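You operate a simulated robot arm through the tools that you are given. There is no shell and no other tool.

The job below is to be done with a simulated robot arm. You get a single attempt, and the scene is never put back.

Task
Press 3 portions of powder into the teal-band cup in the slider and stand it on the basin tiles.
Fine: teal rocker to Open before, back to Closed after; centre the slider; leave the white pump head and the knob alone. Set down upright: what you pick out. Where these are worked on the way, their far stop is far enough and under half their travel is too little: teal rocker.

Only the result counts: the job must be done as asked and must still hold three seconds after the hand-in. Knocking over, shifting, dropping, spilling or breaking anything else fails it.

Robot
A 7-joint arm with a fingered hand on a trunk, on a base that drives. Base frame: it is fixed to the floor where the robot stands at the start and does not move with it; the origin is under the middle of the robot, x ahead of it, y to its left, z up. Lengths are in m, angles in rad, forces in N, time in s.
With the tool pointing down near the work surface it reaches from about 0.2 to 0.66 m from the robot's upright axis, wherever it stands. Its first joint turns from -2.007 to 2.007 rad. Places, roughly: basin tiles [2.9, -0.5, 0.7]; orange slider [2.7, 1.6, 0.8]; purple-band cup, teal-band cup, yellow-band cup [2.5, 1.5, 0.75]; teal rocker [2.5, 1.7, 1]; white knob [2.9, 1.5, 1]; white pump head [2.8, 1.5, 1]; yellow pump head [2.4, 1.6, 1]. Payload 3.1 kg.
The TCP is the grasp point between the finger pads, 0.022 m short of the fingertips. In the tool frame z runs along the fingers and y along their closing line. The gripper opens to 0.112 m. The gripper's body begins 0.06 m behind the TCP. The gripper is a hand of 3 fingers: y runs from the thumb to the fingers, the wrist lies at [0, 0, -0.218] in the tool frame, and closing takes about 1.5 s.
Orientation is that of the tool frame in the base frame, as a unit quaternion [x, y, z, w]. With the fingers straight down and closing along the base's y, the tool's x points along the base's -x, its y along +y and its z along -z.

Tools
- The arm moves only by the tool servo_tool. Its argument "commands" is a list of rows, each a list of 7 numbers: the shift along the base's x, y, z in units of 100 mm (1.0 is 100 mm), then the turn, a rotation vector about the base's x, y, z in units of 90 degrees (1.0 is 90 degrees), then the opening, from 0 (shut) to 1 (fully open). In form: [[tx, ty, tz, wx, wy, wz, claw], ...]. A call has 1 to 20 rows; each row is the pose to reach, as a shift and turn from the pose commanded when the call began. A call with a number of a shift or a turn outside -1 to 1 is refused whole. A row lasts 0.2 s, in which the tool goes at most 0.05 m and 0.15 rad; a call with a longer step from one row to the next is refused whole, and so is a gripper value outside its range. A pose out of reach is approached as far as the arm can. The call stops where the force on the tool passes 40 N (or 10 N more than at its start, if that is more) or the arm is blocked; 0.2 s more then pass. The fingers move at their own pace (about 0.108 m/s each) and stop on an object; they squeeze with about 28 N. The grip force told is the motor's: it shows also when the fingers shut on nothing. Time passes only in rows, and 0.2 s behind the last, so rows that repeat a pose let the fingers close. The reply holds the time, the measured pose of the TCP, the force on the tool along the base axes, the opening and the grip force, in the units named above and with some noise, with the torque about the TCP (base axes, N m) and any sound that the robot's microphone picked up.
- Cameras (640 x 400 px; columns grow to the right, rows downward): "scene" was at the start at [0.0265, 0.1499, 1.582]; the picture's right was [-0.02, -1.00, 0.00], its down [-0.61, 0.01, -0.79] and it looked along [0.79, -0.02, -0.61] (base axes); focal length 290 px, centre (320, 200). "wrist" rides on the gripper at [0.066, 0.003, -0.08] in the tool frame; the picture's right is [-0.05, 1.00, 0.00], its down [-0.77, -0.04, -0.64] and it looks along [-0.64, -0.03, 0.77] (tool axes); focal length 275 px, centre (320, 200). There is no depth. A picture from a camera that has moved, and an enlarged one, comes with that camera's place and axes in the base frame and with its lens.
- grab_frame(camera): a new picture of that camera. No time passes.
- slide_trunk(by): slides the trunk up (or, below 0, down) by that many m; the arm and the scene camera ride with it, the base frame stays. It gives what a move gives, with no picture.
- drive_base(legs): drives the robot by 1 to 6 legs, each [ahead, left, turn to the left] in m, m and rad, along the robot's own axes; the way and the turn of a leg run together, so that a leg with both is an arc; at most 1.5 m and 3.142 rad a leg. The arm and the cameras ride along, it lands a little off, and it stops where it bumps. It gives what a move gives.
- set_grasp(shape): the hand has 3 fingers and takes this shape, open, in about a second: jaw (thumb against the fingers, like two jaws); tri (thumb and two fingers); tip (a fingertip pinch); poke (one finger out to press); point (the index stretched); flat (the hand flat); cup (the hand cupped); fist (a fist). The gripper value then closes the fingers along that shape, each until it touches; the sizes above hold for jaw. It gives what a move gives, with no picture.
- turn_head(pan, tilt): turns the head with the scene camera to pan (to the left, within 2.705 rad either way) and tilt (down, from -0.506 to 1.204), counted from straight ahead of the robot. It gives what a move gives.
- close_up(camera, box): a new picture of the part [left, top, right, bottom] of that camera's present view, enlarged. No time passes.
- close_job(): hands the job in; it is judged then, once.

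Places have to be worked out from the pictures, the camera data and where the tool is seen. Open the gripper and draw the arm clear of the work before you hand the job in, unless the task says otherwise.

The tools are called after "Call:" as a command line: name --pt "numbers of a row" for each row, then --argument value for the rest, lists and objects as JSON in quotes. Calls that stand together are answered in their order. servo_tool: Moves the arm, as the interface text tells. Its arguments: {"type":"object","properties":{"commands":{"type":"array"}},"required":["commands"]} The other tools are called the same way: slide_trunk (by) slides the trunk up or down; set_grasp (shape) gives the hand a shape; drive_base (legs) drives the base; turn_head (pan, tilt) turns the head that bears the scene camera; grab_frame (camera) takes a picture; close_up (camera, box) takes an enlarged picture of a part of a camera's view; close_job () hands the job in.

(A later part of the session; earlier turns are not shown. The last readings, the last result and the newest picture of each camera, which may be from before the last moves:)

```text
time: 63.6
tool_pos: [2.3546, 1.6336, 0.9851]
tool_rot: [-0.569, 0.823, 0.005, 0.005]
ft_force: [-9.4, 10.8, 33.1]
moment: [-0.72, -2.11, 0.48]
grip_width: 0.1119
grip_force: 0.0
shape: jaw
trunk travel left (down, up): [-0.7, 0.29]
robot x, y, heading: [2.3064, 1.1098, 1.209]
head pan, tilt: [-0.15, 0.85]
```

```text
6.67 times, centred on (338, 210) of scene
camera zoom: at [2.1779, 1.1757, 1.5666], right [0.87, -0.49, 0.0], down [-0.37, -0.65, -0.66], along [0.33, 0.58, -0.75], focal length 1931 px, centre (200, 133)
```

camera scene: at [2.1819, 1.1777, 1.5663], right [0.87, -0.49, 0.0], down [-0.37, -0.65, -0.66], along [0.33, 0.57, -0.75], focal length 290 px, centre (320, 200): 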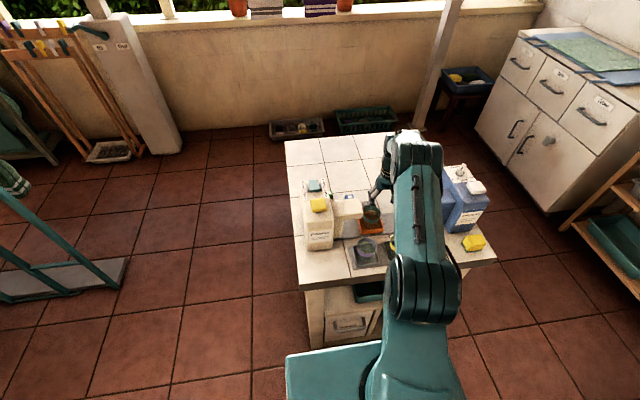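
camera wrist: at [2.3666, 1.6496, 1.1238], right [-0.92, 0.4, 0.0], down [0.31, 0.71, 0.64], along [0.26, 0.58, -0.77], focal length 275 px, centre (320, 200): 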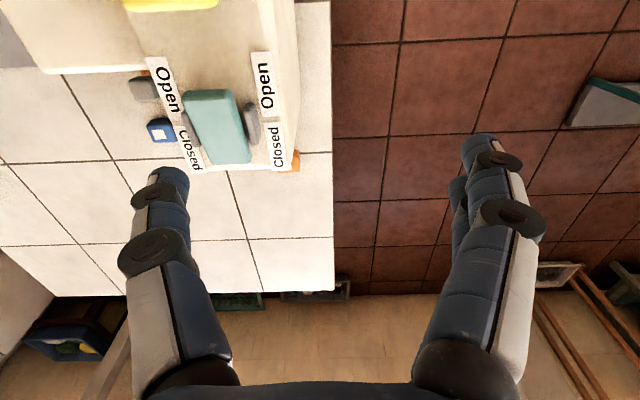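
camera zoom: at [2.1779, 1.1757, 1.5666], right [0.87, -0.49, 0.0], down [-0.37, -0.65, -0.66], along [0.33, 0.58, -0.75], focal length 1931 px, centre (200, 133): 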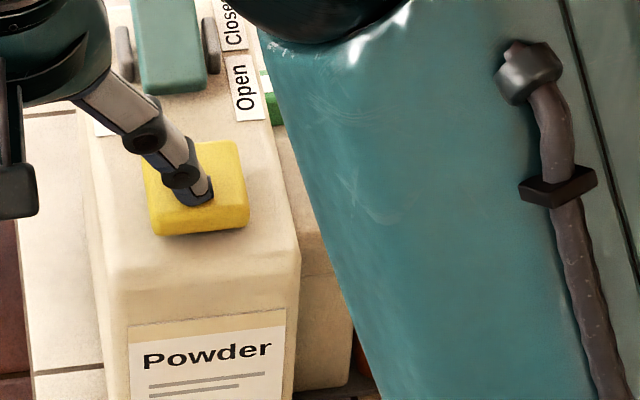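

The head is at the bottom (33 N). One press done; I release fully and check that the head springs back.

Call:
servo_tool --pt "0 0 0.06 0 0 0 1" --pt "0 0 0.12 0 0 0 1" --pt "0 0 0.2 0 0 0 1" --pt "0 0 0.28 0 0 0 1" --pt "0 0 0.28 0 0 0 1" --pt "0 0 0.28 0 0 0 1"

Call:
close_up --camera "scene" --box '[290, 180, 386, 240]'

Call:
close_up --camera "wrist" --box '[40, 20, 264, 160]'

```text
time: 65.0
tool_pos: [2.3572, 1.6319, 1.0104]
tool_rot: [-0.568, 0.823, 0.001, 0.002]
ft_force: [0.0, -0.1, -0.8]
moment: [-0.01, 0.01, 0.03]
grip_width: 0.1117
grip_force: 0.1
shape: jaw
trunk travel left (down, up): [-0.7, 0.29]
robot x, y, heading: [2.3082, 1.1117, 1.205]
head pan, tilt: [-0.15, 0.85]
```

```text
6.67 times, centred on (338, 210) of scene
camera zoom: at [2.1818, 1.1777, 1.5663], right [0.87, -0.49, 0.0], down [-0.37, -0.65, -0.66], along [0.33, 0.57, -0.75], focal length 1931 px, centre (200, 133)
```

zoom: 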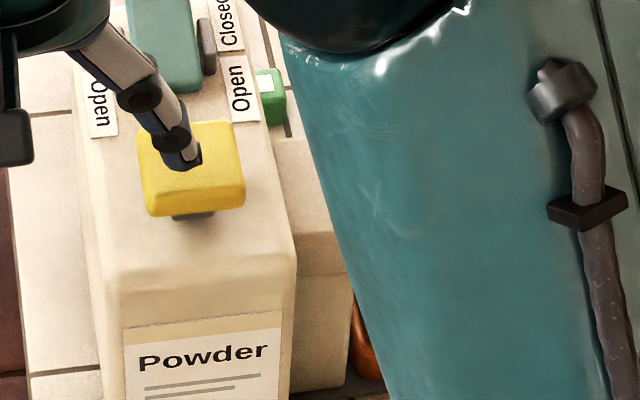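

```text
2.86 times, centred on (152, 90) of wrist
camera zoom: at [2.3295, 1.5705, 1.0906], right [-0.92, 0.4, 0.0], down [0.31, 0.7, 0.64], along [0.25, 0.59, -0.77], focal length 786 px, centre (800, 514)
```

zoom: 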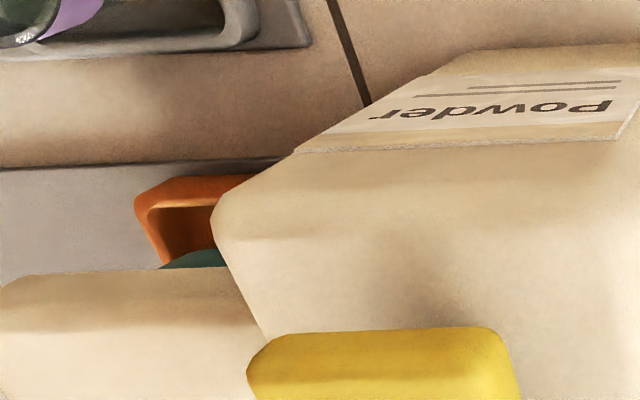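

The head sprang back. Before the next press I move the wrist camera to the front to check the cup under the spout received powder.

Call:
servo_tool --pt "0 -0.1 0.4 0 0 0 1" --pt "0.1 -0.4 0.8 0 0 0 1" --pt "0.3 -0.8 0.9 0 0 0 1" --pt "0.5 -1.0 0.9 0 0 0 1"

Call:
servo_tool --pt "0.2 -0.4 -0.1 0 0 0 1" --pt "0.5 -0.8 -0.2 0 0 0 1" --pt "0.8 -1.0 -0.2 0 0 0 1"

Call:
grab_frame --camera "wrist"

Call:
grab_frame --camera "scene"

```text
refused: row 2 steps farther than a row can; nothing moved
```

```text
refused: row 2 steps farther than a row can; nothing moved
```

```text
taken
camera wrist: at [2.3295, 1.5705, 1.0906], right [-0.92, 0.4, 0.0], down [0.31, 0.7, 0.64], along [0.25, 0.59, -0.77], focal length 275 px, centre (320, 200)
```

wrist: 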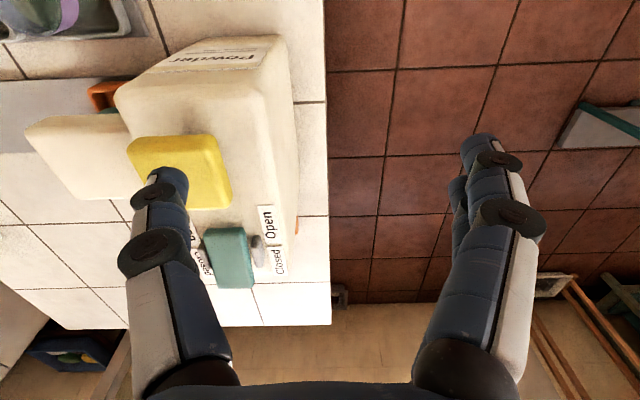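

```text
taken
camera scene: at [2.1818, 1.1777, 1.5663], right [0.87, -0.49, 0.0], down [-0.37, -0.65, -0.66], along [0.33, 0.57, -0.75], focal length 290 px, centre (320, 200)
```

scene: 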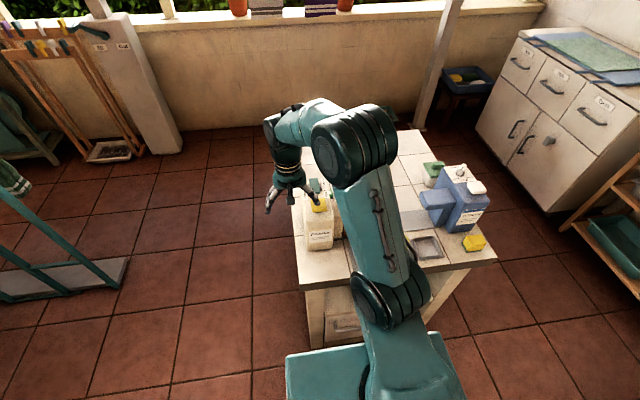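

The steps were too long; I repeat with rows under 5 cm.

Call:
servo_tool --pt "0 0 0.4 0 0 0 1" --pt "0.05 -0.25 0.75 0 0 0 1" --pt "0.2 -0.6 0.9 0 0 0 1" --pt "0.4 -1.0 0.9 0 0 0 1"

Call:
servo_tool --pt "0.25 -0.4 0 0 0 0 1" --pt "0.5 -0.8 0 0 0 0 1" --pt "0.75 -1.0 0 0 0 0 1"

Call:
grab_frame --camera "wrist"

Call:
grab_frame --camera "scene"

```text
time: 66.0
tool_pos: [2.3996, 1.5269, 1.1019]
tool_rot: [-0.568, 0.823, 0.004, 0.002]
ft_force: [0.2, -0.4, -0.8]
moment: [-0.03, 0.03, 0.0]
grip_width: 0.1118
grip_force: 0.0
shape: jaw
trunk travel left (down, up): [-0.7, 0.29]
robot x, y, heading: [2.3087, 1.1155, 1.208]
head pan, tilt: [-0.15, 0.85]
```

```text
time: 66.8
tool_pos: [2.4731, 1.4316, 1.1023]
tool_rot: [-0.568, 0.823, 0.003, 0.002]
ft_force: [0.4, -0.1, 0.8]
moment: [0.01, 0.0, 0.01]
grip_width: 0.1118
grip_force: 0.2
shape: jaw
trunk travel left (down, up): [-0.7, 0.29]
robot x, y, heading: [2.3087, 1.1109, 1.205]
head pan, tilt: [-0.15, 0.85]
```

```text
taken
camera wrist: at [2.446, 1.3712, 1.1824], right [-0.92, 0.4, 0.0], down [0.31, 0.7, 0.64], along [0.25, 0.59, -0.77], focal length 275 px, centre (320, 200)
```

wrist: 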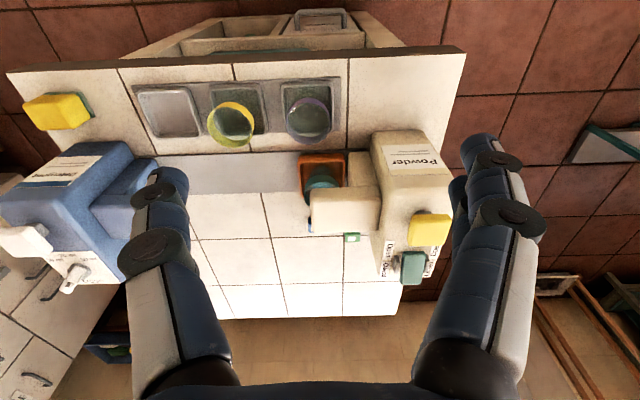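

```text
taken
camera scene: at [2.1825, 1.1768, 1.5664], right [0.87, -0.49, 0.0], down [-0.37, -0.65, -0.66], along [0.33, 0.57, -0.75], focal length 290 px, centre (320, 200)
```

scene: 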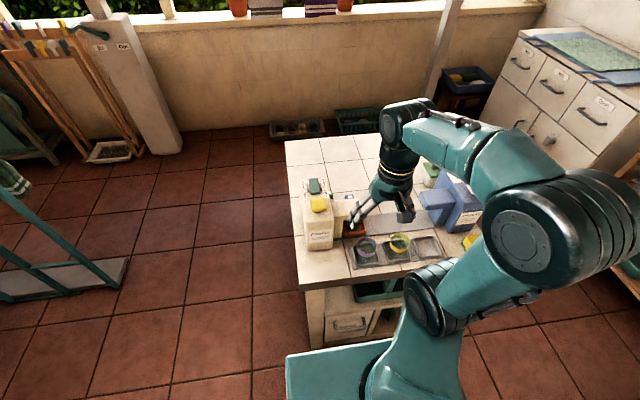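

Call:
close_up --camera "wrist" --box '[280, 140, 376, 200]'

Call:
close_up --camera "scene" --box '[320, 195, 400, 245]'

```text
6.67 times, centred on (328, 170) of wrist
camera zoom: at [2.446, 1.3712, 1.1824], right [-0.92, 0.4, 0.0], down [0.31, 0.7, 0.64], along [0.25, 0.59, -0.77], focal length 1835 px, centre (267, 400)
```

zoom: 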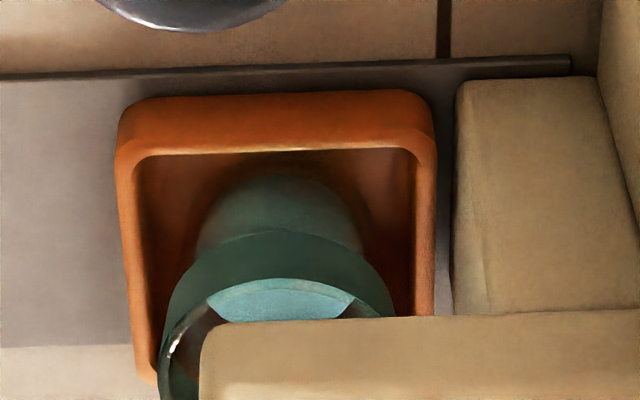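

```text
8.00 times, centred on (360, 220) of scene
camera zoom: at [2.1825, 1.1768, 1.5664], right [0.87, -0.49, 0.0], down [-0.37, -0.65, -0.66], along [0.33, 0.57, -0.75], focal length 2317 px, centre (0, 40)
```

zoom: 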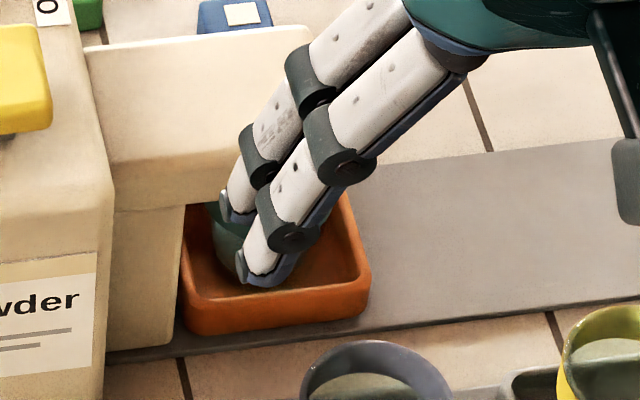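

The cup now shows pale powder inside with nothing on the tray, so one press gave one portion. I return over the pump head for two more.

Call:
servo_tool --pt "-0.25 0.2 0 0 0 0 1" --pt "-0.5 0.6 0 0 0 0 1" --pt "-0.75 1.0 0 0 0 0 1"

Call:
servo_tool --pt "-0.2 0.4 0 0 0 0 1" --pt "-0.35 0.8 -0.1 0 0 0 1" --pt "-0.4 1.0 -0.4 0 0 0 1" --pt "-0.4 1.0 -0.8 0 0 0 1" --pt "-0.4 1.0 -0.9 0 0 0 1"

Call:
close_up --camera "scene" --box '[290, 180, 386, 240]'

```text
time: 67.6
tool_pos: [2.3985, 1.5298, 1.1042]
tool_rot: [-0.568, 0.823, 0.001, 0.001]
ft_force: [0.5, 0.0, 0.1]
moment: [-0.03, 0.0, 0.01]
grip_width: 0.1117
grip_force: 0.0
shape: jaw
trunk travel left (down, up): [-0.7, 0.29]
robot x, y, heading: [2.3089, 1.1098, 1.205]
head pan, tilt: [-0.15, 0.85]
```

```text
time: 68.8
tool_pos: [2.3579, 1.6305, 1.0128]
tool_rot: [-0.568, 0.823, 0.003, 0.002]
ft_force: [0.2, -0.9, -0.6]
moment: [0.0, 0.0, -0.02]
grip_width: 0.112
grip_force: 0.0
shape: jaw
trunk travel left (down, up): [-0.7, 0.29]
robot x, y, heading: [2.3088, 1.1143, 1.203]
head pan, tilt: [-0.15, 0.85]
```

```text
6.67 times, centred on (338, 210) of scene
camera zoom: at [2.1817, 1.1778, 1.5663], right [0.87, -0.49, 0.0], down [-0.37, -0.65, -0.66], along [0.33, 0.57, -0.75], focal length 1931 px, centre (200, 133)
```

zoom: 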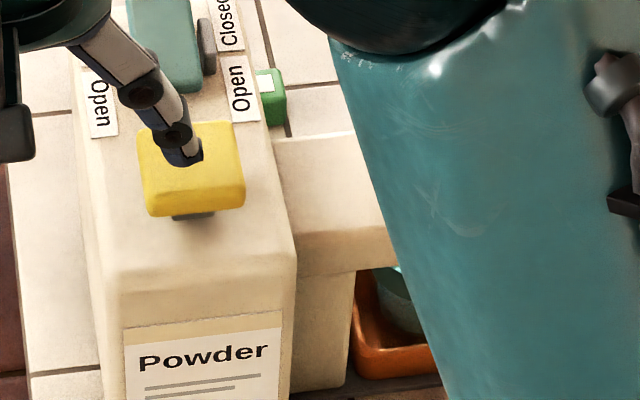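

Aligned as before. Second press: down to the stop.

Call:
servo_tool --pt "0 0 -0.06 0 0 0 1" --pt "0 0 -0.12 0 0 0 1" --pt "0 0 -0.16 0 0 0 1" --pt "0 0 -0.19 0 0 0 1" --pt "0 0 -0.22 0 0 0 1" --pt "0 0 -0.25 0 0 0 1" --pt "0 0 -0.28 0 0 0 1"

```text
time: 70.4
tool_pos: [2.3553, 1.631, 0.985]
tool_rot: [-0.569, 0.822, 0.006, 0.004]
ft_force: [-8.8, 9.6, 31.2]
moment: [-0.67, -1.88, 0.35]
grip_width: 0.1117
grip_force: 0.1
shape: jaw
trunk travel left (down, up): [-0.7, 0.29]
robot x, y, heading: [2.3102, 1.1135, 1.206]
head pan, tilt: [-0.15, 0.85]
heard: click
```

One click, bottom reached at 31 N. I release fully.

Call:
servo_tool --pt "0 0 0.06 0 0 0 1" --pt "0 0 0.12 0 0 0 1" --pt "0 0 0.2 0 0 0 1" --pt "0 0 0.28 0 0 0 1" --pt "0 0 0.28 0 0 0 1" --pt "0 0 0.28 0 0 0 1"

Call:
close_up --camera "scene" --box '[290, 180, 386, 240]'

```text
time: 71.8
tool_pos: [2.3584, 1.631, 1.0105]
tool_rot: [-0.568, 0.823, 0.002, 0.001]
ft_force: [0.1, 0.6, -0.8]
moment: [0.0, 0.01, 0.02]
grip_width: 0.1118
grip_force: 0.1
shape: jaw
trunk travel left (down, up): [-0.7, 0.29]
robot x, y, heading: [2.3047, 1.1139, 1.201]
head pan, tilt: [-0.15, 0.85]
```

```text
6.67 times, centred on (338, 210) of scene
camera zoom: at [2.1819, 1.1777, 1.5663], right [0.87, -0.49, 0.0], down [-0.37, -0.65, -0.66], along [0.33, 0.57, -0.75], focal length 1931 px, centre (200, 133)
```

zoom: 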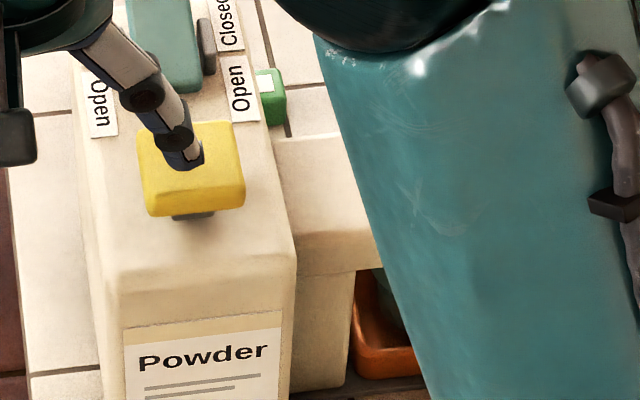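

The head is back up. Third press, same way.

Call:
servo_tool --pt "0 0 -0.06 0 0 0 1" --pt "0 0 -0.12 0 0 0 1" --pt "0 0 -0.16 0 0 0 1" --pt "0 0 -0.19 0 0 0 1" --pt "0 0 -0.22 0 0 0 1" --pt "0 0 -0.25 0 0 0 1" --pt "0 0 -0.28 0 0 0 1"

```text
time: 73.4
tool_pos: [2.355, 1.6317, 0.9848]
tool_rot: [-0.569, 0.822, 0.005, 0.004]
ft_force: [-7.9, 8.0, 29.3]
moment: [-0.65, -1.75, 0.29]
grip_width: 0.1121
grip_force: 0.1
shape: jaw
trunk travel left (down, up): [-0.7, 0.29]
robot x, y, heading: [2.3102, 1.1092, 1.207]
head pan, tilt: [-0.15, 0.85]
heard: click
```

Third click heard. I release and rise well clear of the head.

Call:
servo_tool --pt "0 0 0.06 0 0 0 1" --pt "0 0 0.12 0 0 0 1" --pt "0 0 0.2 0 0 0 1" --pt "0 0 0.4 0 0 0 1" --pt "0 0 0.7 0 0 0 1"

Call:
close_up --camera "wrist" --box '[80, 40, 304, 180]'

Call:
close_up --camera "scene" --box '[270, 160, 398, 240]'

```text
time: 74.6
tool_pos: [2.3576, 1.6336, 1.0529]
tool_rot: [-0.568, 0.823, 0.003, 0.002]
ft_force: [0.2, -0.8, -0.2]
moment: [0.03, -0.02, -0.03]
grip_width: 0.1121
grip_force: 0.0
shape: jaw
trunk travel left (down, up): [-0.7, 0.29]
robot x, y, heading: [2.306, 1.1114, 1.198]
head pan, tilt: [-0.15, 0.85]
```

```text
2.86 times, centred on (192, 110) of wrist
camera zoom: at [2.3289, 1.5721, 1.1327], right [-0.92, 0.4, 0.0], down [0.31, 0.7, 0.64], along [0.25, 0.59, -0.77], focal length 786 px, centre (686, 457)
```

zoom: 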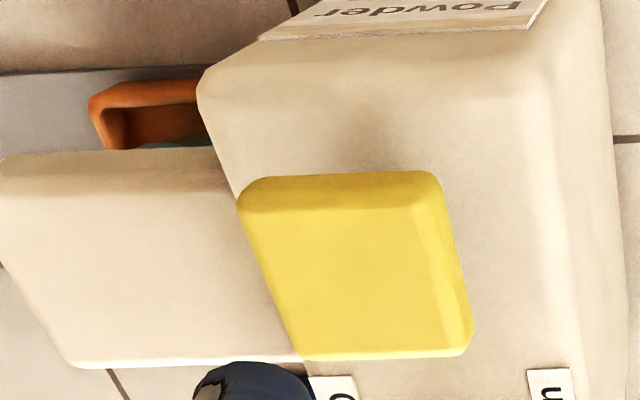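

```text
5.00 times, centred on (334, 200) of scene
camera zoom: at [2.1816, 1.1773, 1.5663], right [0.87, -0.49, 0.0], down [-0.37, -0.65, -0.66], along [0.33, 0.57, -0.75], focal length 1448 px, centre (250, 200)
```

zoom: 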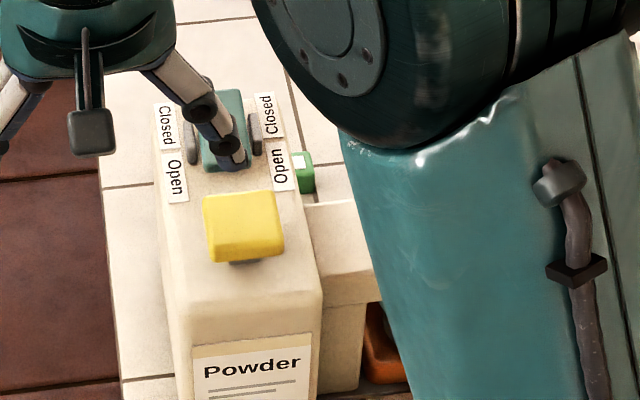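

Three presses done with three clicks, and the head is up again. Now I move over the paddle's raised back end to set it to Closed.

Call:
servo_tool --pt "0.1 0.3 0 0 0 0 1" --pt "0.25 0.65 0 0 0 0 1" --pt "0.385 0.96 0 0 0 0 1" --pt "0.385 0.96 -0.15 0 0 0 1" --pt "0.385 0.96 -0.25 0 0 0 1"

Call:
close_up --camera "wrist" --box '[80, 40, 304, 180]'

Call:
close_up --camera "scene" --box '[280, 150, 376, 210]'

```text
time: 75.8
tool_pos: [2.3959, 1.7274, 1.0274]
tool_rot: [-0.569, 0.823, 0.003, 0.001]
ft_force: [0.7, 0.5, 0.4]
moment: [0.04, 0.01, 0.0]
grip_width: 0.1118
grip_force: 0.0
shape: jaw
trunk travel left (down, up): [-0.7, 0.29]
robot x, y, heading: [2.3075, 1.109, 1.203]
head pan, tilt: [-0.15, 0.85]
```

```text
2.86 times, centred on (192, 110) of wrist
camera zoom: at [2.3682, 1.6674, 1.1072], right [-0.92, 0.4, 0.0], down [0.31, 0.7, 0.64], along [0.25, 0.59, -0.77], focal length 786 px, centre (686, 457)
```

zoom: 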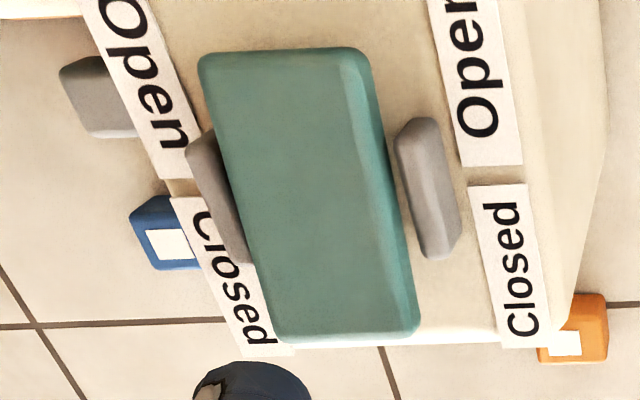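

```text
6.67 times, centred on (328, 180) of scene
camera zoom: at [2.1819, 1.1784, 1.5663], right [0.87, -0.49, 0.0], down [-0.37, -0.65, -0.66], along [0.33, 0.57, -0.75], focal length 1931 px, centre (267, 333)
```

zoom: 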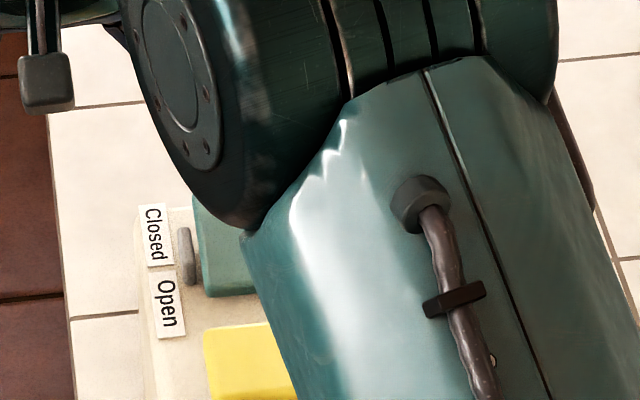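

The picture shows the paddle clearly in the Open tilt; dropping straight down, the thumb would land near the back end, ~4 mm right of centre. I correct and press down in steps.

Call:
servo_tool --pt "-0.037 0.015 -0.06 0 0 0 1" --pt "-0.037 0.015 -0.12 0 0 0 1" --pt "-0.037 0.015 -0.17 0 0 0 1" --pt "-0.037 0.015 -0.21 0 0 0 1"

Call:
close_up --camera "wrist" --box '[80, 40, 304, 180]'

```text
time: 76.8
tool_pos: [2.393, 1.7298, 1.0074]
tool_rot: [-0.568, 0.823, 0.002, 0.001]
ft_force: [-0.9, 1.1, -0.3]
moment: [-0.02, -0.04, -0.03]
grip_width: 0.112
grip_force: 0.0
shape: jaw
trunk travel left (down, up): [-0.7, 0.29]
robot x, y, heading: [2.3096, 1.112, 1.197]
head pan, tilt: [-0.15, 0.85]
```

```text
2.86 times, centred on (192, 110) of wrist
camera zoom: at [2.3651, 1.669, 1.087], right [-0.92, 0.4, 0.0], down [0.31, 0.7, 0.64], along [0.25, 0.59, -0.77], focal length 786 px, centre (686, 457)
```

zoom: 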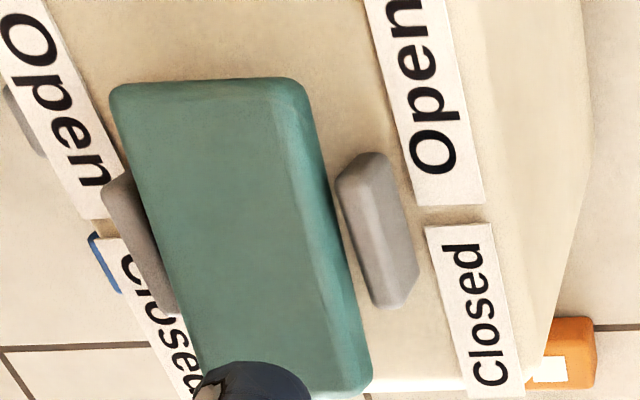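

The thumb is about at the paddle's back end, slightly right of centre. I shift 3 mm left and press on.

Call:
servo_tool --pt "-0.03 0.01 -0.03 0 0 0 1" --pt "-0.03 0.01 -0.07 0 0 0 1" --pt "-0.03 0.01 -0.11 0 0 0 1"

Call:
close_up --camera "wrist" --box '[80, 40, 304, 180]'

```text
time: 77.6
tool_pos: [2.3898, 1.7302, 0.9941]
tool_rot: [-0.568, 0.823, 0.002, 0.002]
ft_force: [-0.2, -0.6, -0.6]
moment: [-0.01, 0.02, -0.03]
grip_width: 0.1117
grip_force: 0.2
shape: jaw
trunk travel left (down, up): [-0.7, 0.29]
robot x, y, heading: [2.3076, 1.1099, 1.199]
head pan, tilt: [-0.15, 0.85]
```

```text
2.86 times, centred on (192, 110) of wrist
camera zoom: at [2.3624, 1.6697, 1.0755], right [-0.92, 0.4, 0.0], down [0.31, 0.7, 0.64], along [0.25, 0.59, -0.77], focal length 786 px, centre (686, 457)
```

zoom: 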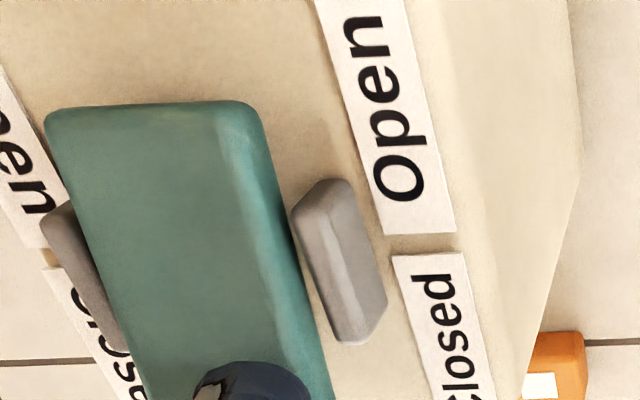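

No contact yet at TCP z≈0.994. I keep lowering in small steps.

Call:
servo_tool --pt "0 0 -0.03 0 0 0 1" --pt "0 0 -0.06 0 0 0 1"

Call:
close_up --camera "wrist" --box '[80, 80, 304, 220]'

Call:
close_up --camera "scene" --box '[280, 150, 376, 210]'

```text
time: 78.2
tool_pos: [2.3889, 1.7306, 0.9899]
tool_rot: [-0.567, 0.824, 0.003, 0.002]
ft_force: [-0.7, 2.2, 1.5]
moment: [-0.05, -0.1, 0.13]
grip_width: 0.1121
grip_force: 0.0
shape: jaw
trunk travel left (down, up): [-0.7, 0.29]
robot x, y, heading: [2.3086, 1.1126, 1.205]
head pan, tilt: [-0.15, 0.85]
```

```text
2.86 times, centred on (192, 150) of wrist
camera zoom: at [2.3622, 1.6698, 1.0694], right [-0.92, 0.4, 0.0], down [0.31, 0.7, 0.64], along [0.25, 0.59, -0.77], focal length 786 px, centre (686, 343)
```

zoom: 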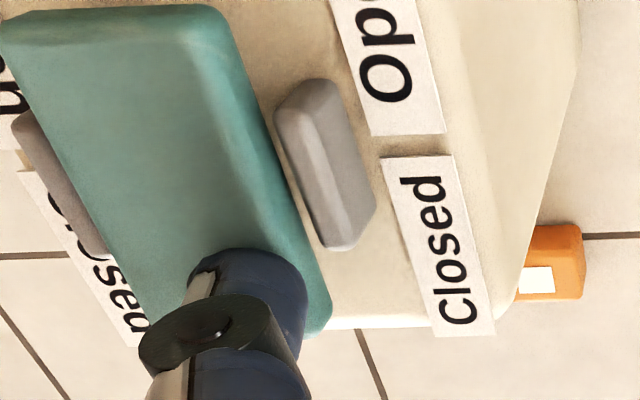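

```text
6.67 times, centred on (328, 180) of scene
camera zoom: at [2.1818, 1.1778, 1.5664], right [0.87, -0.49, 0.0], down [-0.37, -0.65, -0.66], along [0.33, 0.57, -0.75], focal length 1931 px, centre (267, 333)
```

zoom: 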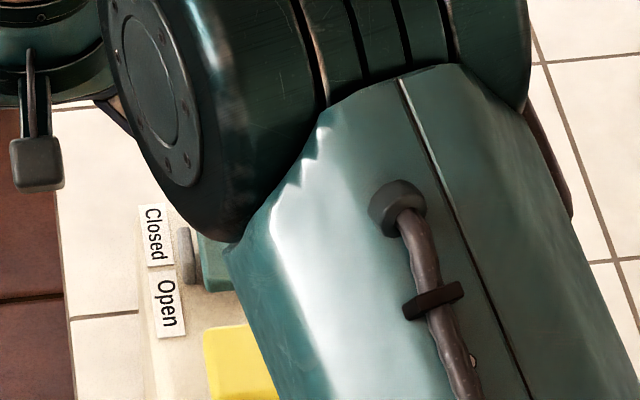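

First contact with the raised back end. I move the contact point 4 mm forward to avoid slipping off the end, then press down.

Call:
servo_tool --pt "0 0 0.03 0 0 0 1" --pt "-0.015 -0.038 0.03 0 0 0 1" --pt "-0.015 -0.038 -0.02 0 0 0 1" --pt "-0.015 -0.038 -0.05 0 0 0 1" --pt "-0.015 -0.038 -0.08 0 0 0 1"

Call:
close_up --camera "wrist" --box '[80, 80, 304, 220]'

```text
time: 79.4
tool_pos: [2.3856, 1.7269, 0.9846]
tool_rot: [-0.57, 0.822, 0.005, 0.005]
ft_force: [-7.0, 13.5, 29.8]
moment: [-0.63, -1.85, 0.68]
grip_width: 0.1118
grip_force: 0.0
shape: jaw
trunk travel left (down, up): [-0.7, 0.29]
robot x, y, heading: [2.3057, 1.1122, 1.206]
head pan, tilt: [-0.15, 0.85]
```

```text
2.86 times, centred on (192, 150) of wrist
camera zoom: at [2.3572, 1.6664, 1.0636], right [-0.92, 0.39, 0.0], down [0.3, 0.7, 0.65], along [0.25, 0.6, -0.76], focal length 786 px, centre (686, 343)
```

zoom: 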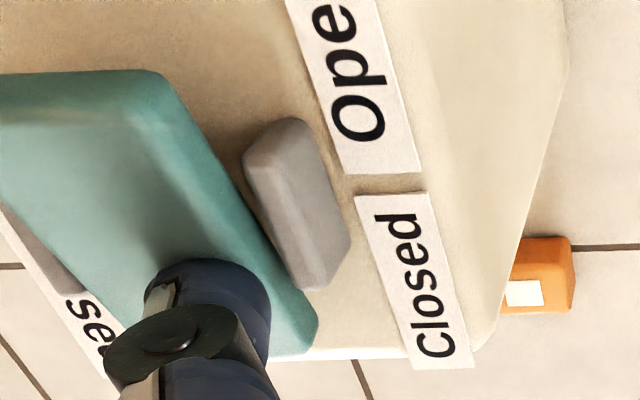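

The paddle is tilting back, with 30 N. I press 3 mm more to reach the stop, then lift and inspect.

Call:
servo_tool --pt "0 0 -0.02 0 0 0 1" --pt "0 0 -0.04 0 0 0 1"

Call:
servo_tool --pt "0 0 0.1 0 0 0 1" --pt "0 0 0.3 0 0 0 1" --pt "0 0 0.6 0 0 0 1" --pt "-0.1 -0.3 0.9 0 0 0 1"

Call:
close_up --camera "wrist" --box '[110, 40, 302, 160]'

Call:
close_up --camera "scene" --box '[270, 160, 366, 220]'

```text
time: 79.9
tool_pos: [2.385, 1.7302, 0.984]
tool_rot: [-0.571, 0.821, 0.009, 0.007]
ft_force: [-5.2, 2.9, 18.3]
moment: [-0.45, -1.08, 0.09]
grip_width: 0.1117
grip_force: 0.0
shape: jaw
trunk travel left (down, up): [-0.7, 0.29]
robot x, y, heading: [2.3074, 1.1113, 1.208]
head pan, tilt: [-0.15, 0.85]
stopped in row 2: the force on the tool passed its limit at 45 N (the readings are from after the stop); the commanded pose is now the measured one
```

```text
time: 80.9
tool_pos: [2.3773, 1.6988, 1.071]
tool_rot: [-0.57, 0.821, 0.007, 0.004]
ft_force: [-0.2, 0.1, -0.2]
moment: [0.05, 0.04, -0.01]
grip_width: 0.1118
grip_force: 0.0
shape: jaw
trunk travel left (down, up): [-0.7, 0.29]
robot x, y, heading: [2.3067, 1.1096, 1.205]
head pan, tilt: [-0.15, 0.85]
```

```text
3.33 times, centred on (206, 100) of wrist
camera zoom: at [2.3486, 1.6367, 1.1498], right [-0.92, 0.39, 0.01], down [0.3, 0.7, 0.65], along [0.25, 0.6, -0.76], focal length 918 px, centre (700, 533)
```

zoom: 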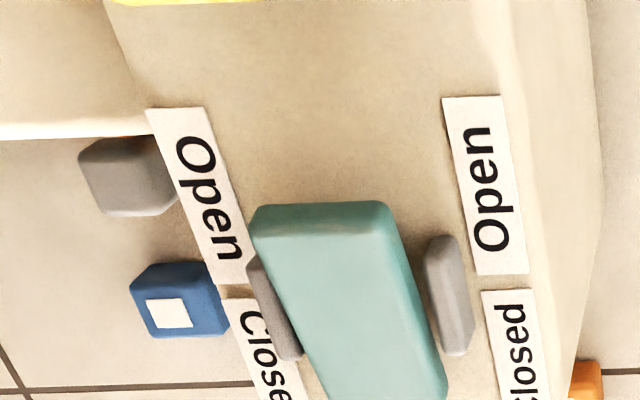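

```text
6.67 times, centred on (318, 190) of scene
camera zoom: at [2.181, 1.1748, 1.5664], right [0.87, -0.49, 0.0], down [-0.37, -0.65, -0.66], along [0.33, 0.58, -0.75], focal length 1931 px, centre (333, 267)
```

zoom: 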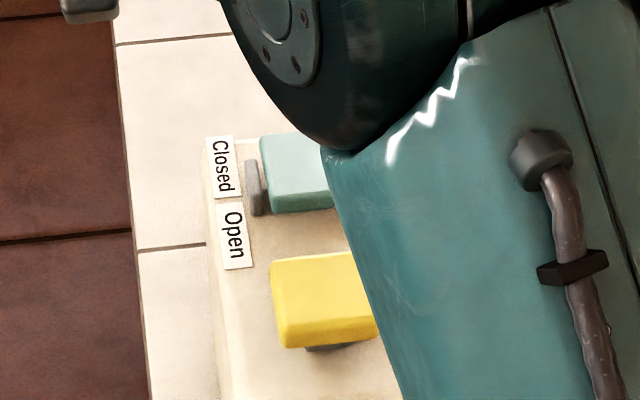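

The rocker is back in its original Closed tilt. Next I centre the slider: I turn the tool 20° (so the wrist camera clears the spout) and move above a spot where the open jaw straddles the grip block, which is now near (2.56, 1.665).

Call:
servo_tool --pt "0.3 0 0 -0.0103 -0.0009 0.04 1" --pt "0.65 -0.03 0 -0.0103 -0.0009 0.11 1" --pt "1.0 -0.07 0 -0.0103 -0.0009 0.17 1"

Call:
servo_tool --pt "0.4 -0.05 0 0 0 0.046 1" --pt "0.8 -0.1 0 0 0 0.046 1" --pt "1.0 -0.13 0 0 0 0.046 1"

Call:
grab_frame --camera "wrist"

Call:
close_up --camera "scene" --box '[290, 150, 450, 250]'

```text
time: 81.7
tool_pos: [2.4784, 1.6943, 1.071]
tool_rot: [-0.675, 0.738, 0.001, -0.001]
ft_force: [1.6, 0.5, -0.8]
moment: [0.02, -0.01, 0.02]
grip_width: 0.1118
grip_force: 0.0
shape: jaw
trunk travel left (down, up): [-0.7, 0.29]
robot x, y, heading: [2.3066, 1.1085, 1.206]
head pan, tilt: [-0.15, 0.85]
```

```text
time: 82.5
tool_pos: [2.5778, 1.6799, 1.0705]
tool_rot: [-0.7, 0.714, 0.0, -0.002]
ft_force: [0.2, 0.1, 0.0]
moment: [0.0, 0.0, 0.0]
grip_width: 0.1119
grip_force: 0.0
shape: jaw
trunk travel left (down, up): [-0.7, 0.29]
robot x, y, heading: [2.3109, 1.1148, 1.207]
head pan, tilt: [-0.15, 0.85]
```

```text
taken
camera wrist: at [2.5719, 1.6145, 1.1515], right [-1.0, 0.06, 0.0], down [0.05, 0.77, 0.63], along [0.04, 0.63, -0.77], focal length 275 px, centre (320, 200)
```

wrist: 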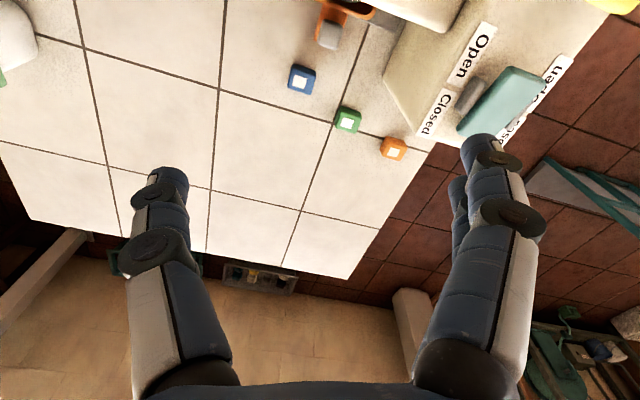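

```text
4.00 times, centred on (370, 200) of scene
camera zoom: at [2.1824, 1.178, 1.5664], right [0.87, -0.49, 0.0], down [-0.37, -0.65, -0.66], along [0.32, 0.57, -0.75], focal length 1159 px, centre (120, 200)
```

zoom: 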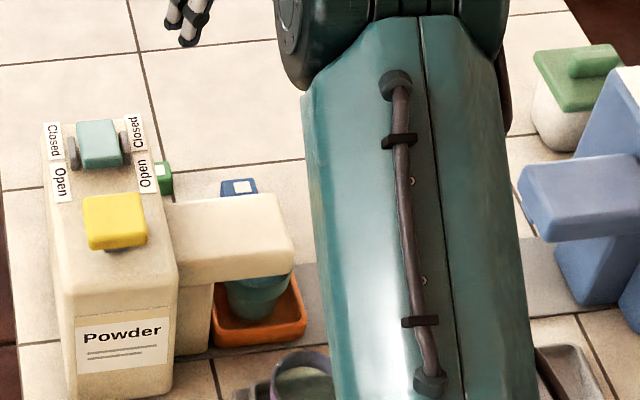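

The grip block appears at the top of this view. I zoom in to refine its position before descending.

Call:
close_up --camera "wrist" --box '[256, 0, 416, 100]'

```text
4.00 times, centred on (336, 50) of wrist
camera zoom: at [2.5719, 1.6145, 1.1515], right [-1.0, 0.06, 0.0], down [0.05, 0.77, 0.63], along [0.04, 0.63, -0.77], focal length 1101 px, centre (256, 800)
```

zoom: 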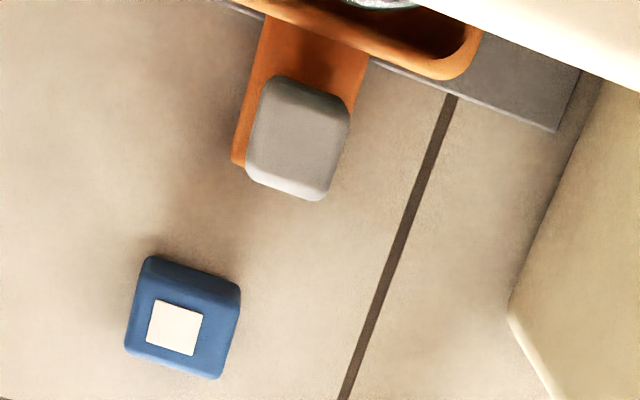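

The block's centre is now about (2.565, 1.661): it moved about 0.11 m, so I offset the tool 2.7 cm to its right to straddle it, and descend.

Call:
servo_tool --pt "0.196 -0.091 0 0 0 0 1" --pt "0.196 -0.091 -0.4 0 0 0 1" --pt "0.196 -0.091 -0.8 0 0 0 1" --pt "0.196 -0.091 -1.0 0 0 0 1"

Call:
grab_frame --camera "wrist"

Call:
close_up --camera "scene" --box '[290, 150, 450, 250]'

```text
time: 83.5
tool_pos: [2.5977, 1.6692, 0.9689]
tool_rot: [-0.7, 0.714, -0.001, -0.002]
ft_force: [1.1, 0.3, 0.5]
moment: [0.02, 0.01, 0.01]
grip_width: 0.1118
grip_force: 0.0
shape: jaw
trunk travel left (down, up): [-0.7, 0.29]
robot x, y, heading: [2.3026, 1.1113, 1.206]
head pan, tilt: [-0.15, 0.85]
```

```text
taken
camera wrist: at [2.5915, 1.6045, 1.0493], right [-1.0, 0.07, 0.0], down [0.05, 0.77, 0.63], along [0.04, 0.63, -0.77], focal length 275 px, centre (320, 200)
```

wrist: 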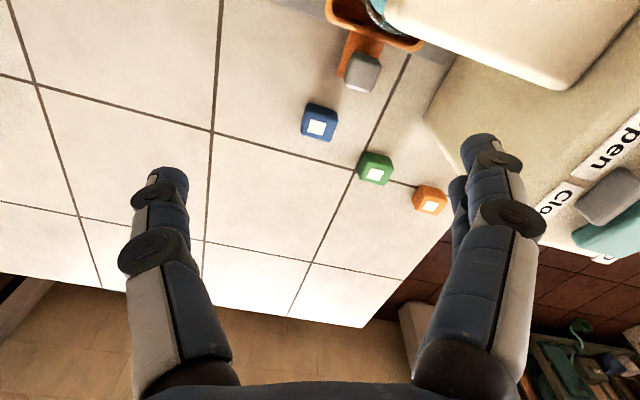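

```text
4.00 times, centred on (370, 200) of scene
camera zoom: at [2.1816, 1.1781, 1.5663], right [0.87, -0.49, 0.0], down [-0.37, -0.65, -0.66], along [0.33, 0.57, -0.75], focal length 1159 px, centre (120, 200)
```

zoom: 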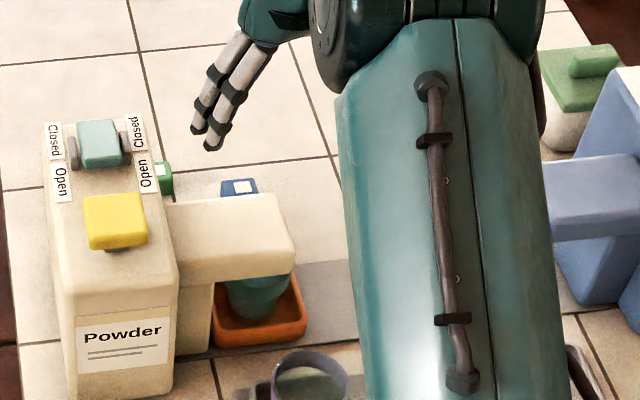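

The fingers have about 2 cm to the container's side and the block lies between thumb and fingers. I descend to fingertip height ≈0.835.

Call:
servo_tool --pt "0 0 -0.3 0 0 0 1" --pt "0 0 -0.6 0 0 0 1" --pt "0 0 -0.9 0 0 0 1" --pt "0 0 -1.0 0 0 0 1"

Call:
grab_frame --camera "wrist"

Call:
close_up --camera "scene" --box '[290, 150, 450, 250]'

```text
time: 84.5
tool_pos: [2.5965, 1.6689, 0.8718]
tool_rot: [-0.7, 0.714, -0.001, -0.001]
ft_force: [-0.9, 0.3, 0.7]
moment: [-0.03, 0.0, -0.03]
grip_width: 0.112
grip_force: 0.0
shape: jaw
trunk travel left (down, up): [-0.7, 0.29]
robot x, y, heading: [2.3034, 1.1148, 1.207]
head pan, tilt: [-0.15, 0.85]
```

```text
taken
camera wrist: at [2.592, 1.6033, 0.9518], right [-1.0, 0.07, 0.0], down [0.05, 0.77, 0.63], along [0.04, 0.63, -0.77], focal length 275 px, centre (320, 200)
```

wrist: 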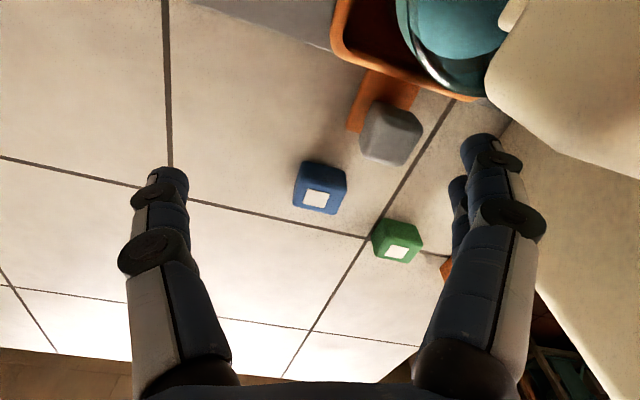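

```text
4.00 times, centred on (370, 200) of scene
camera zoom: at [2.1816, 1.1777, 1.5664], right [0.87, -0.49, 0.0], down [-0.37, -0.65, -0.66], along [0.33, 0.57, -0.75], focal length 1159 px, centre (120, 200)
```

zoom: 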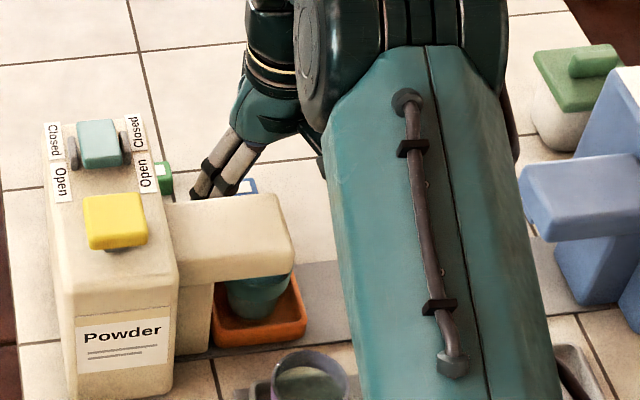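

The block is between thumb and fingers. I lower 1.5 cm more and push it right along the rail by about 7 cm.

Call:
servo_tool --pt "0 0 -0.15 0 0 0 1" --pt "0.1 -0.039 -0.15 0 0 0 1" --pt "0.2 -0.079 -0.15 0 0 0 1" --pt "0.3 -0.118 -0.15 0 0 0 1" --pt "0.4 -0.157 -0.15 0 0 0 1"

Call:
grab_frame --camera "wrist"

```text
time: 85.7
tool_pos: [2.6376, 1.6546, 0.8574]
tool_rot: [-0.7, 0.714, -0.001, -0.001]
ft_force: [0.3, 0.2, 0.1]
moment: [-0.02, 0.0, 0.03]
grip_width: 0.1117
grip_force: 0.1
shape: jaw
trunk travel left (down, up): [-0.7, 0.29]
robot x, y, heading: [2.3112, 1.1121, 1.209]
head pan, tilt: [-0.15, 0.85]
```

```text
taken
camera wrist: at [2.6322, 1.5884, 0.9373], right [-1.0, 0.07, 0.0], down [0.05, 0.77, 0.63], along [0.04, 0.63, -0.77], focal length 275 px, centre (320, 200)
```

wrist: 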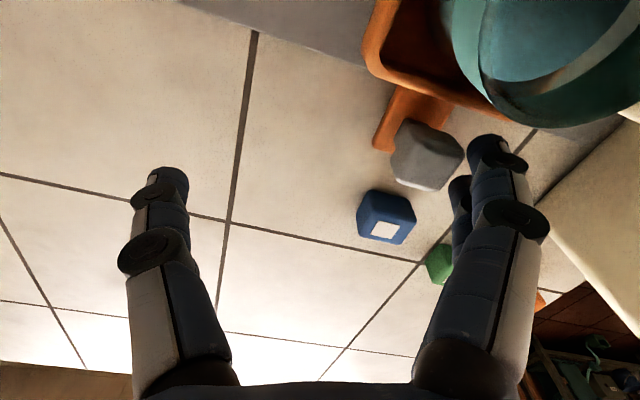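

The fingers are now moving the block. I continue to the right another 5 cm.

Call:
servo_tool --pt "0.093 -0.037 0 0 0 0 1" --pt "0.186 -0.073 0 0 0 0 1" --pt "0.279 -0.11 0 0 0 0 1" --pt "0.372 -0.146 0 0 0 0 1" --pt "0.42 -0.165 0 0 0 0 1"

Call:
grab_frame --camera "wrist"

Call:
grab_frame --camera "scene"

```text
time: 86.9
tool_pos: [2.6792, 1.6375, 0.8565]
tool_rot: [-0.701, 0.713, -0.002, 0.0]
ft_force: [-0.8, 0.0, -0.8]
moment: [-0.01, 0.02, 0.01]
grip_width: 0.1119
grip_force: 0.0
shape: jaw
trunk travel left (down, up): [-0.7, 0.29]
robot x, y, heading: [2.3051, 1.1143, 1.205]
head pan, tilt: [-0.15, 0.85]
```

```text
taken
camera wrist: at [2.6728, 1.5724, 0.9372], right [-1.0, 0.07, 0.0], down [0.05, 0.77, 0.63], along [0.04, 0.63, -0.77], focal length 275 px, centre (320, 200)
```

wrist: 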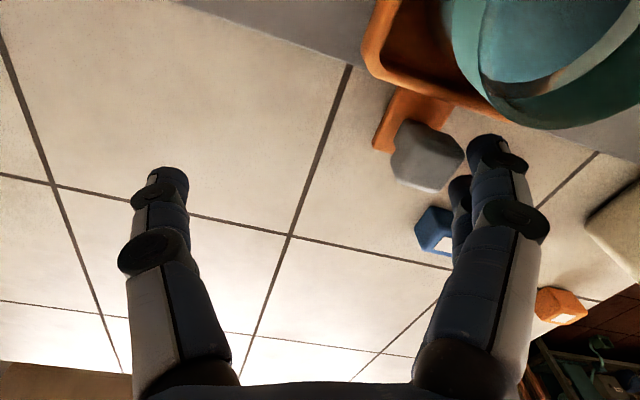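

```text
taken
camera scene: at [2.1816, 1.1778, 1.5663], right [0.87, -0.49, 0.0], down [-0.37, -0.65, -0.66], along [0.33, 0.57, -0.75], focal length 290 px, centre (320, 200)
```

scene: 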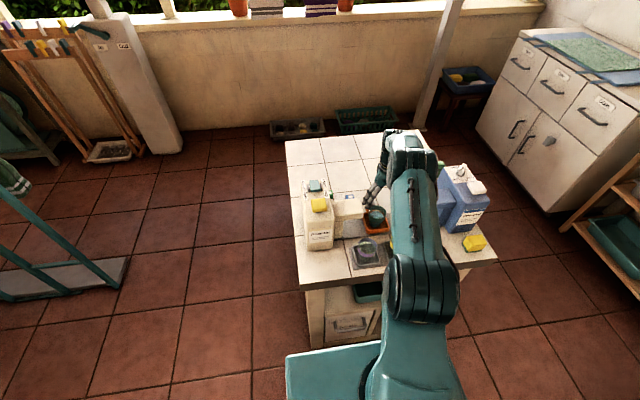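

The block follows exactly; by two measures its centre is at rail offset -0.0295 m, so about 3.3 cm remain to the original centred position. I push on slowly.

Call:
servo_tool --pt "0.07 -0.028 0 0 0 0 1" --pt "0.14 -0.055 0 0 0 0 1" --pt "0.21 -0.083 0 0 0 0 1" --pt "0.27 -0.106 0 0 0 0 1"

Call:
grab_frame --camera "wrist"

```text
time: 87.9
tool_pos: [2.7064, 1.6263, 0.8563]
tool_rot: [-0.7, 0.714, -0.001, 0.0]
ft_force: [-0.3, -0.3, 0.1]
moment: [0.01, -0.02, 0.01]
grip_width: 0.1118
grip_force: 0.0
shape: jaw
trunk travel left (down, up): [-0.7, 0.29]
robot x, y, heading: [2.3081, 1.1144, 1.207]
head pan, tilt: [-0.15, 0.85]
```

```text
taken
camera wrist: at [2.6998, 1.5611, 0.936], right [-1.0, 0.07, 0.0], down [0.05, 0.77, 0.63], along [0.04, 0.63, -0.77], focal length 275 px, centre (320, 200)
```

wrist: 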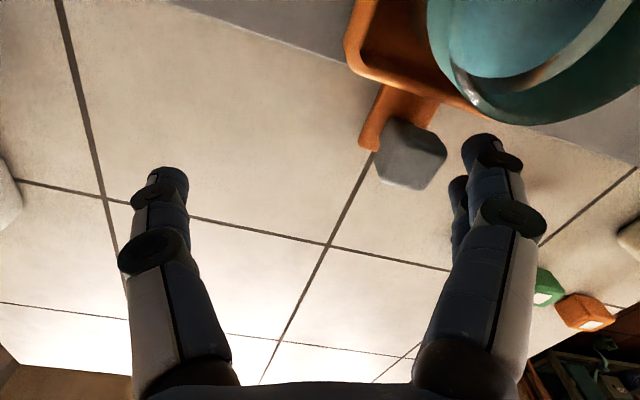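

The block has jumped about 6 mm ahead of the finger, as if it clicked into a centre detent. I lift straight up and look at the slider from above.

Call:
servo_tool --pt "0 0 0.2 0 0 0 1" --pt "0 0 0.6 0 0 0 1" --pt "0 0 1.0 0 0 0 1"

Call:
servo_tool --pt "-0.2 -0.2 0.4 0 0 -0.05 1" --pt "-0.5 -0.5 0.6 0 0 -0.11 1" --pt "-0.8 -0.8 0.8 0 0 -0.17 1" --pt "-1.0 -1.0 1.0 0 0 -0.21 1"

Call:
servo_tool --pt "-0.2 -0.3 0.2 0 0 0 1" --pt "-0.4 -0.65 0.4 0 0 0 1" --pt "-0.5 -0.85 0.6 0 0 0 1"

Call:
grab_frame --camera "wrist"

Call:
grab_frame --camera "scene"

```text
time: 88.7
tool_pos: [2.7059, 1.6282, 0.9581]
tool_rot: [-0.7, 0.714, 0.0, 0.0]
ft_force: [0.0, -0.1, -0.3]
moment: [0.0, 0.0, 0.0]
grip_width: 0.1122
grip_force: 0.0
shape: jaw
trunk travel left (down, up): [-0.7, 0.29]
robot x, y, heading: [2.3103, 1.1154, 1.208]
head pan, tilt: [-0.15, 0.85]
```

```text
time: 89.7
tool_pos: [2.607, 1.5274, 1.0577]
tool_rot: [-0.574, 0.819, -0.001, 0.0]
ft_force: [0.4, -0.1, -0.9]
moment: [0.03, -0.03, -0.02]
grip_width: 0.112
grip_force: 0.1
shape: jaw
trunk travel left (down, up): [-0.7, 0.29]
robot x, y, heading: [2.3123, 1.1106, 1.205]
head pan, tilt: [-0.15, 0.85]
```

```text
time: 90.5
tool_pos: [2.5555, 1.441, 1.1191]
tool_rot: [-0.574, 0.819, 0.0, -0.002]
ft_force: [0.0, 0.1, 0.7]
moment: [0.03, 0.0, 0.01]
grip_width: 0.112
grip_force: 0.1
shape: jaw
trunk travel left (down, up): [-0.7, 0.29]
robot x, y, heading: [2.3071, 1.1103, 1.202]
head pan, tilt: [-0.15, 0.85]
```

```text
taken
camera wrist: at [2.5293, 1.3812, 1.1993], right [-0.92, 0.39, 0.0], down [0.3, 0.71, 0.63], along [0.24, 0.59, -0.77], focal length 275 px, centre (320, 200)
```

wrist: 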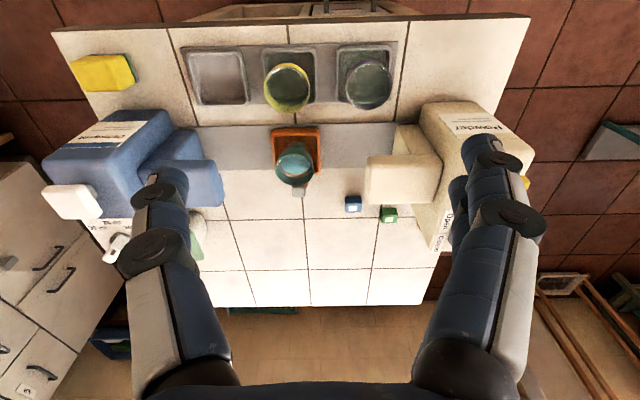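

```text
taken
camera scene: at [2.1815, 1.1767, 1.5664], right [0.87, -0.49, 0.0], down [-0.37, -0.65, -0.66], along [0.33, 0.57, -0.75], focal length 290 px, centre (320, 200)
```

scene: 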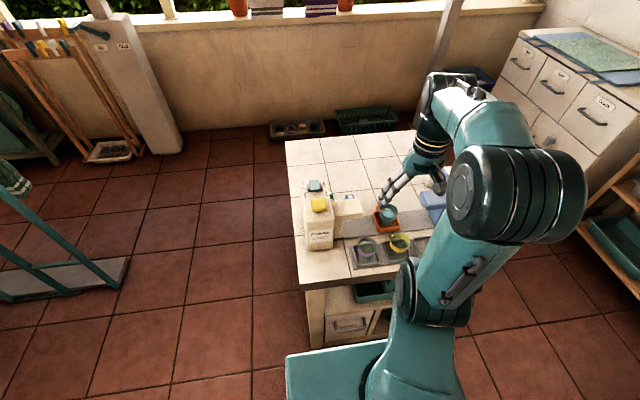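

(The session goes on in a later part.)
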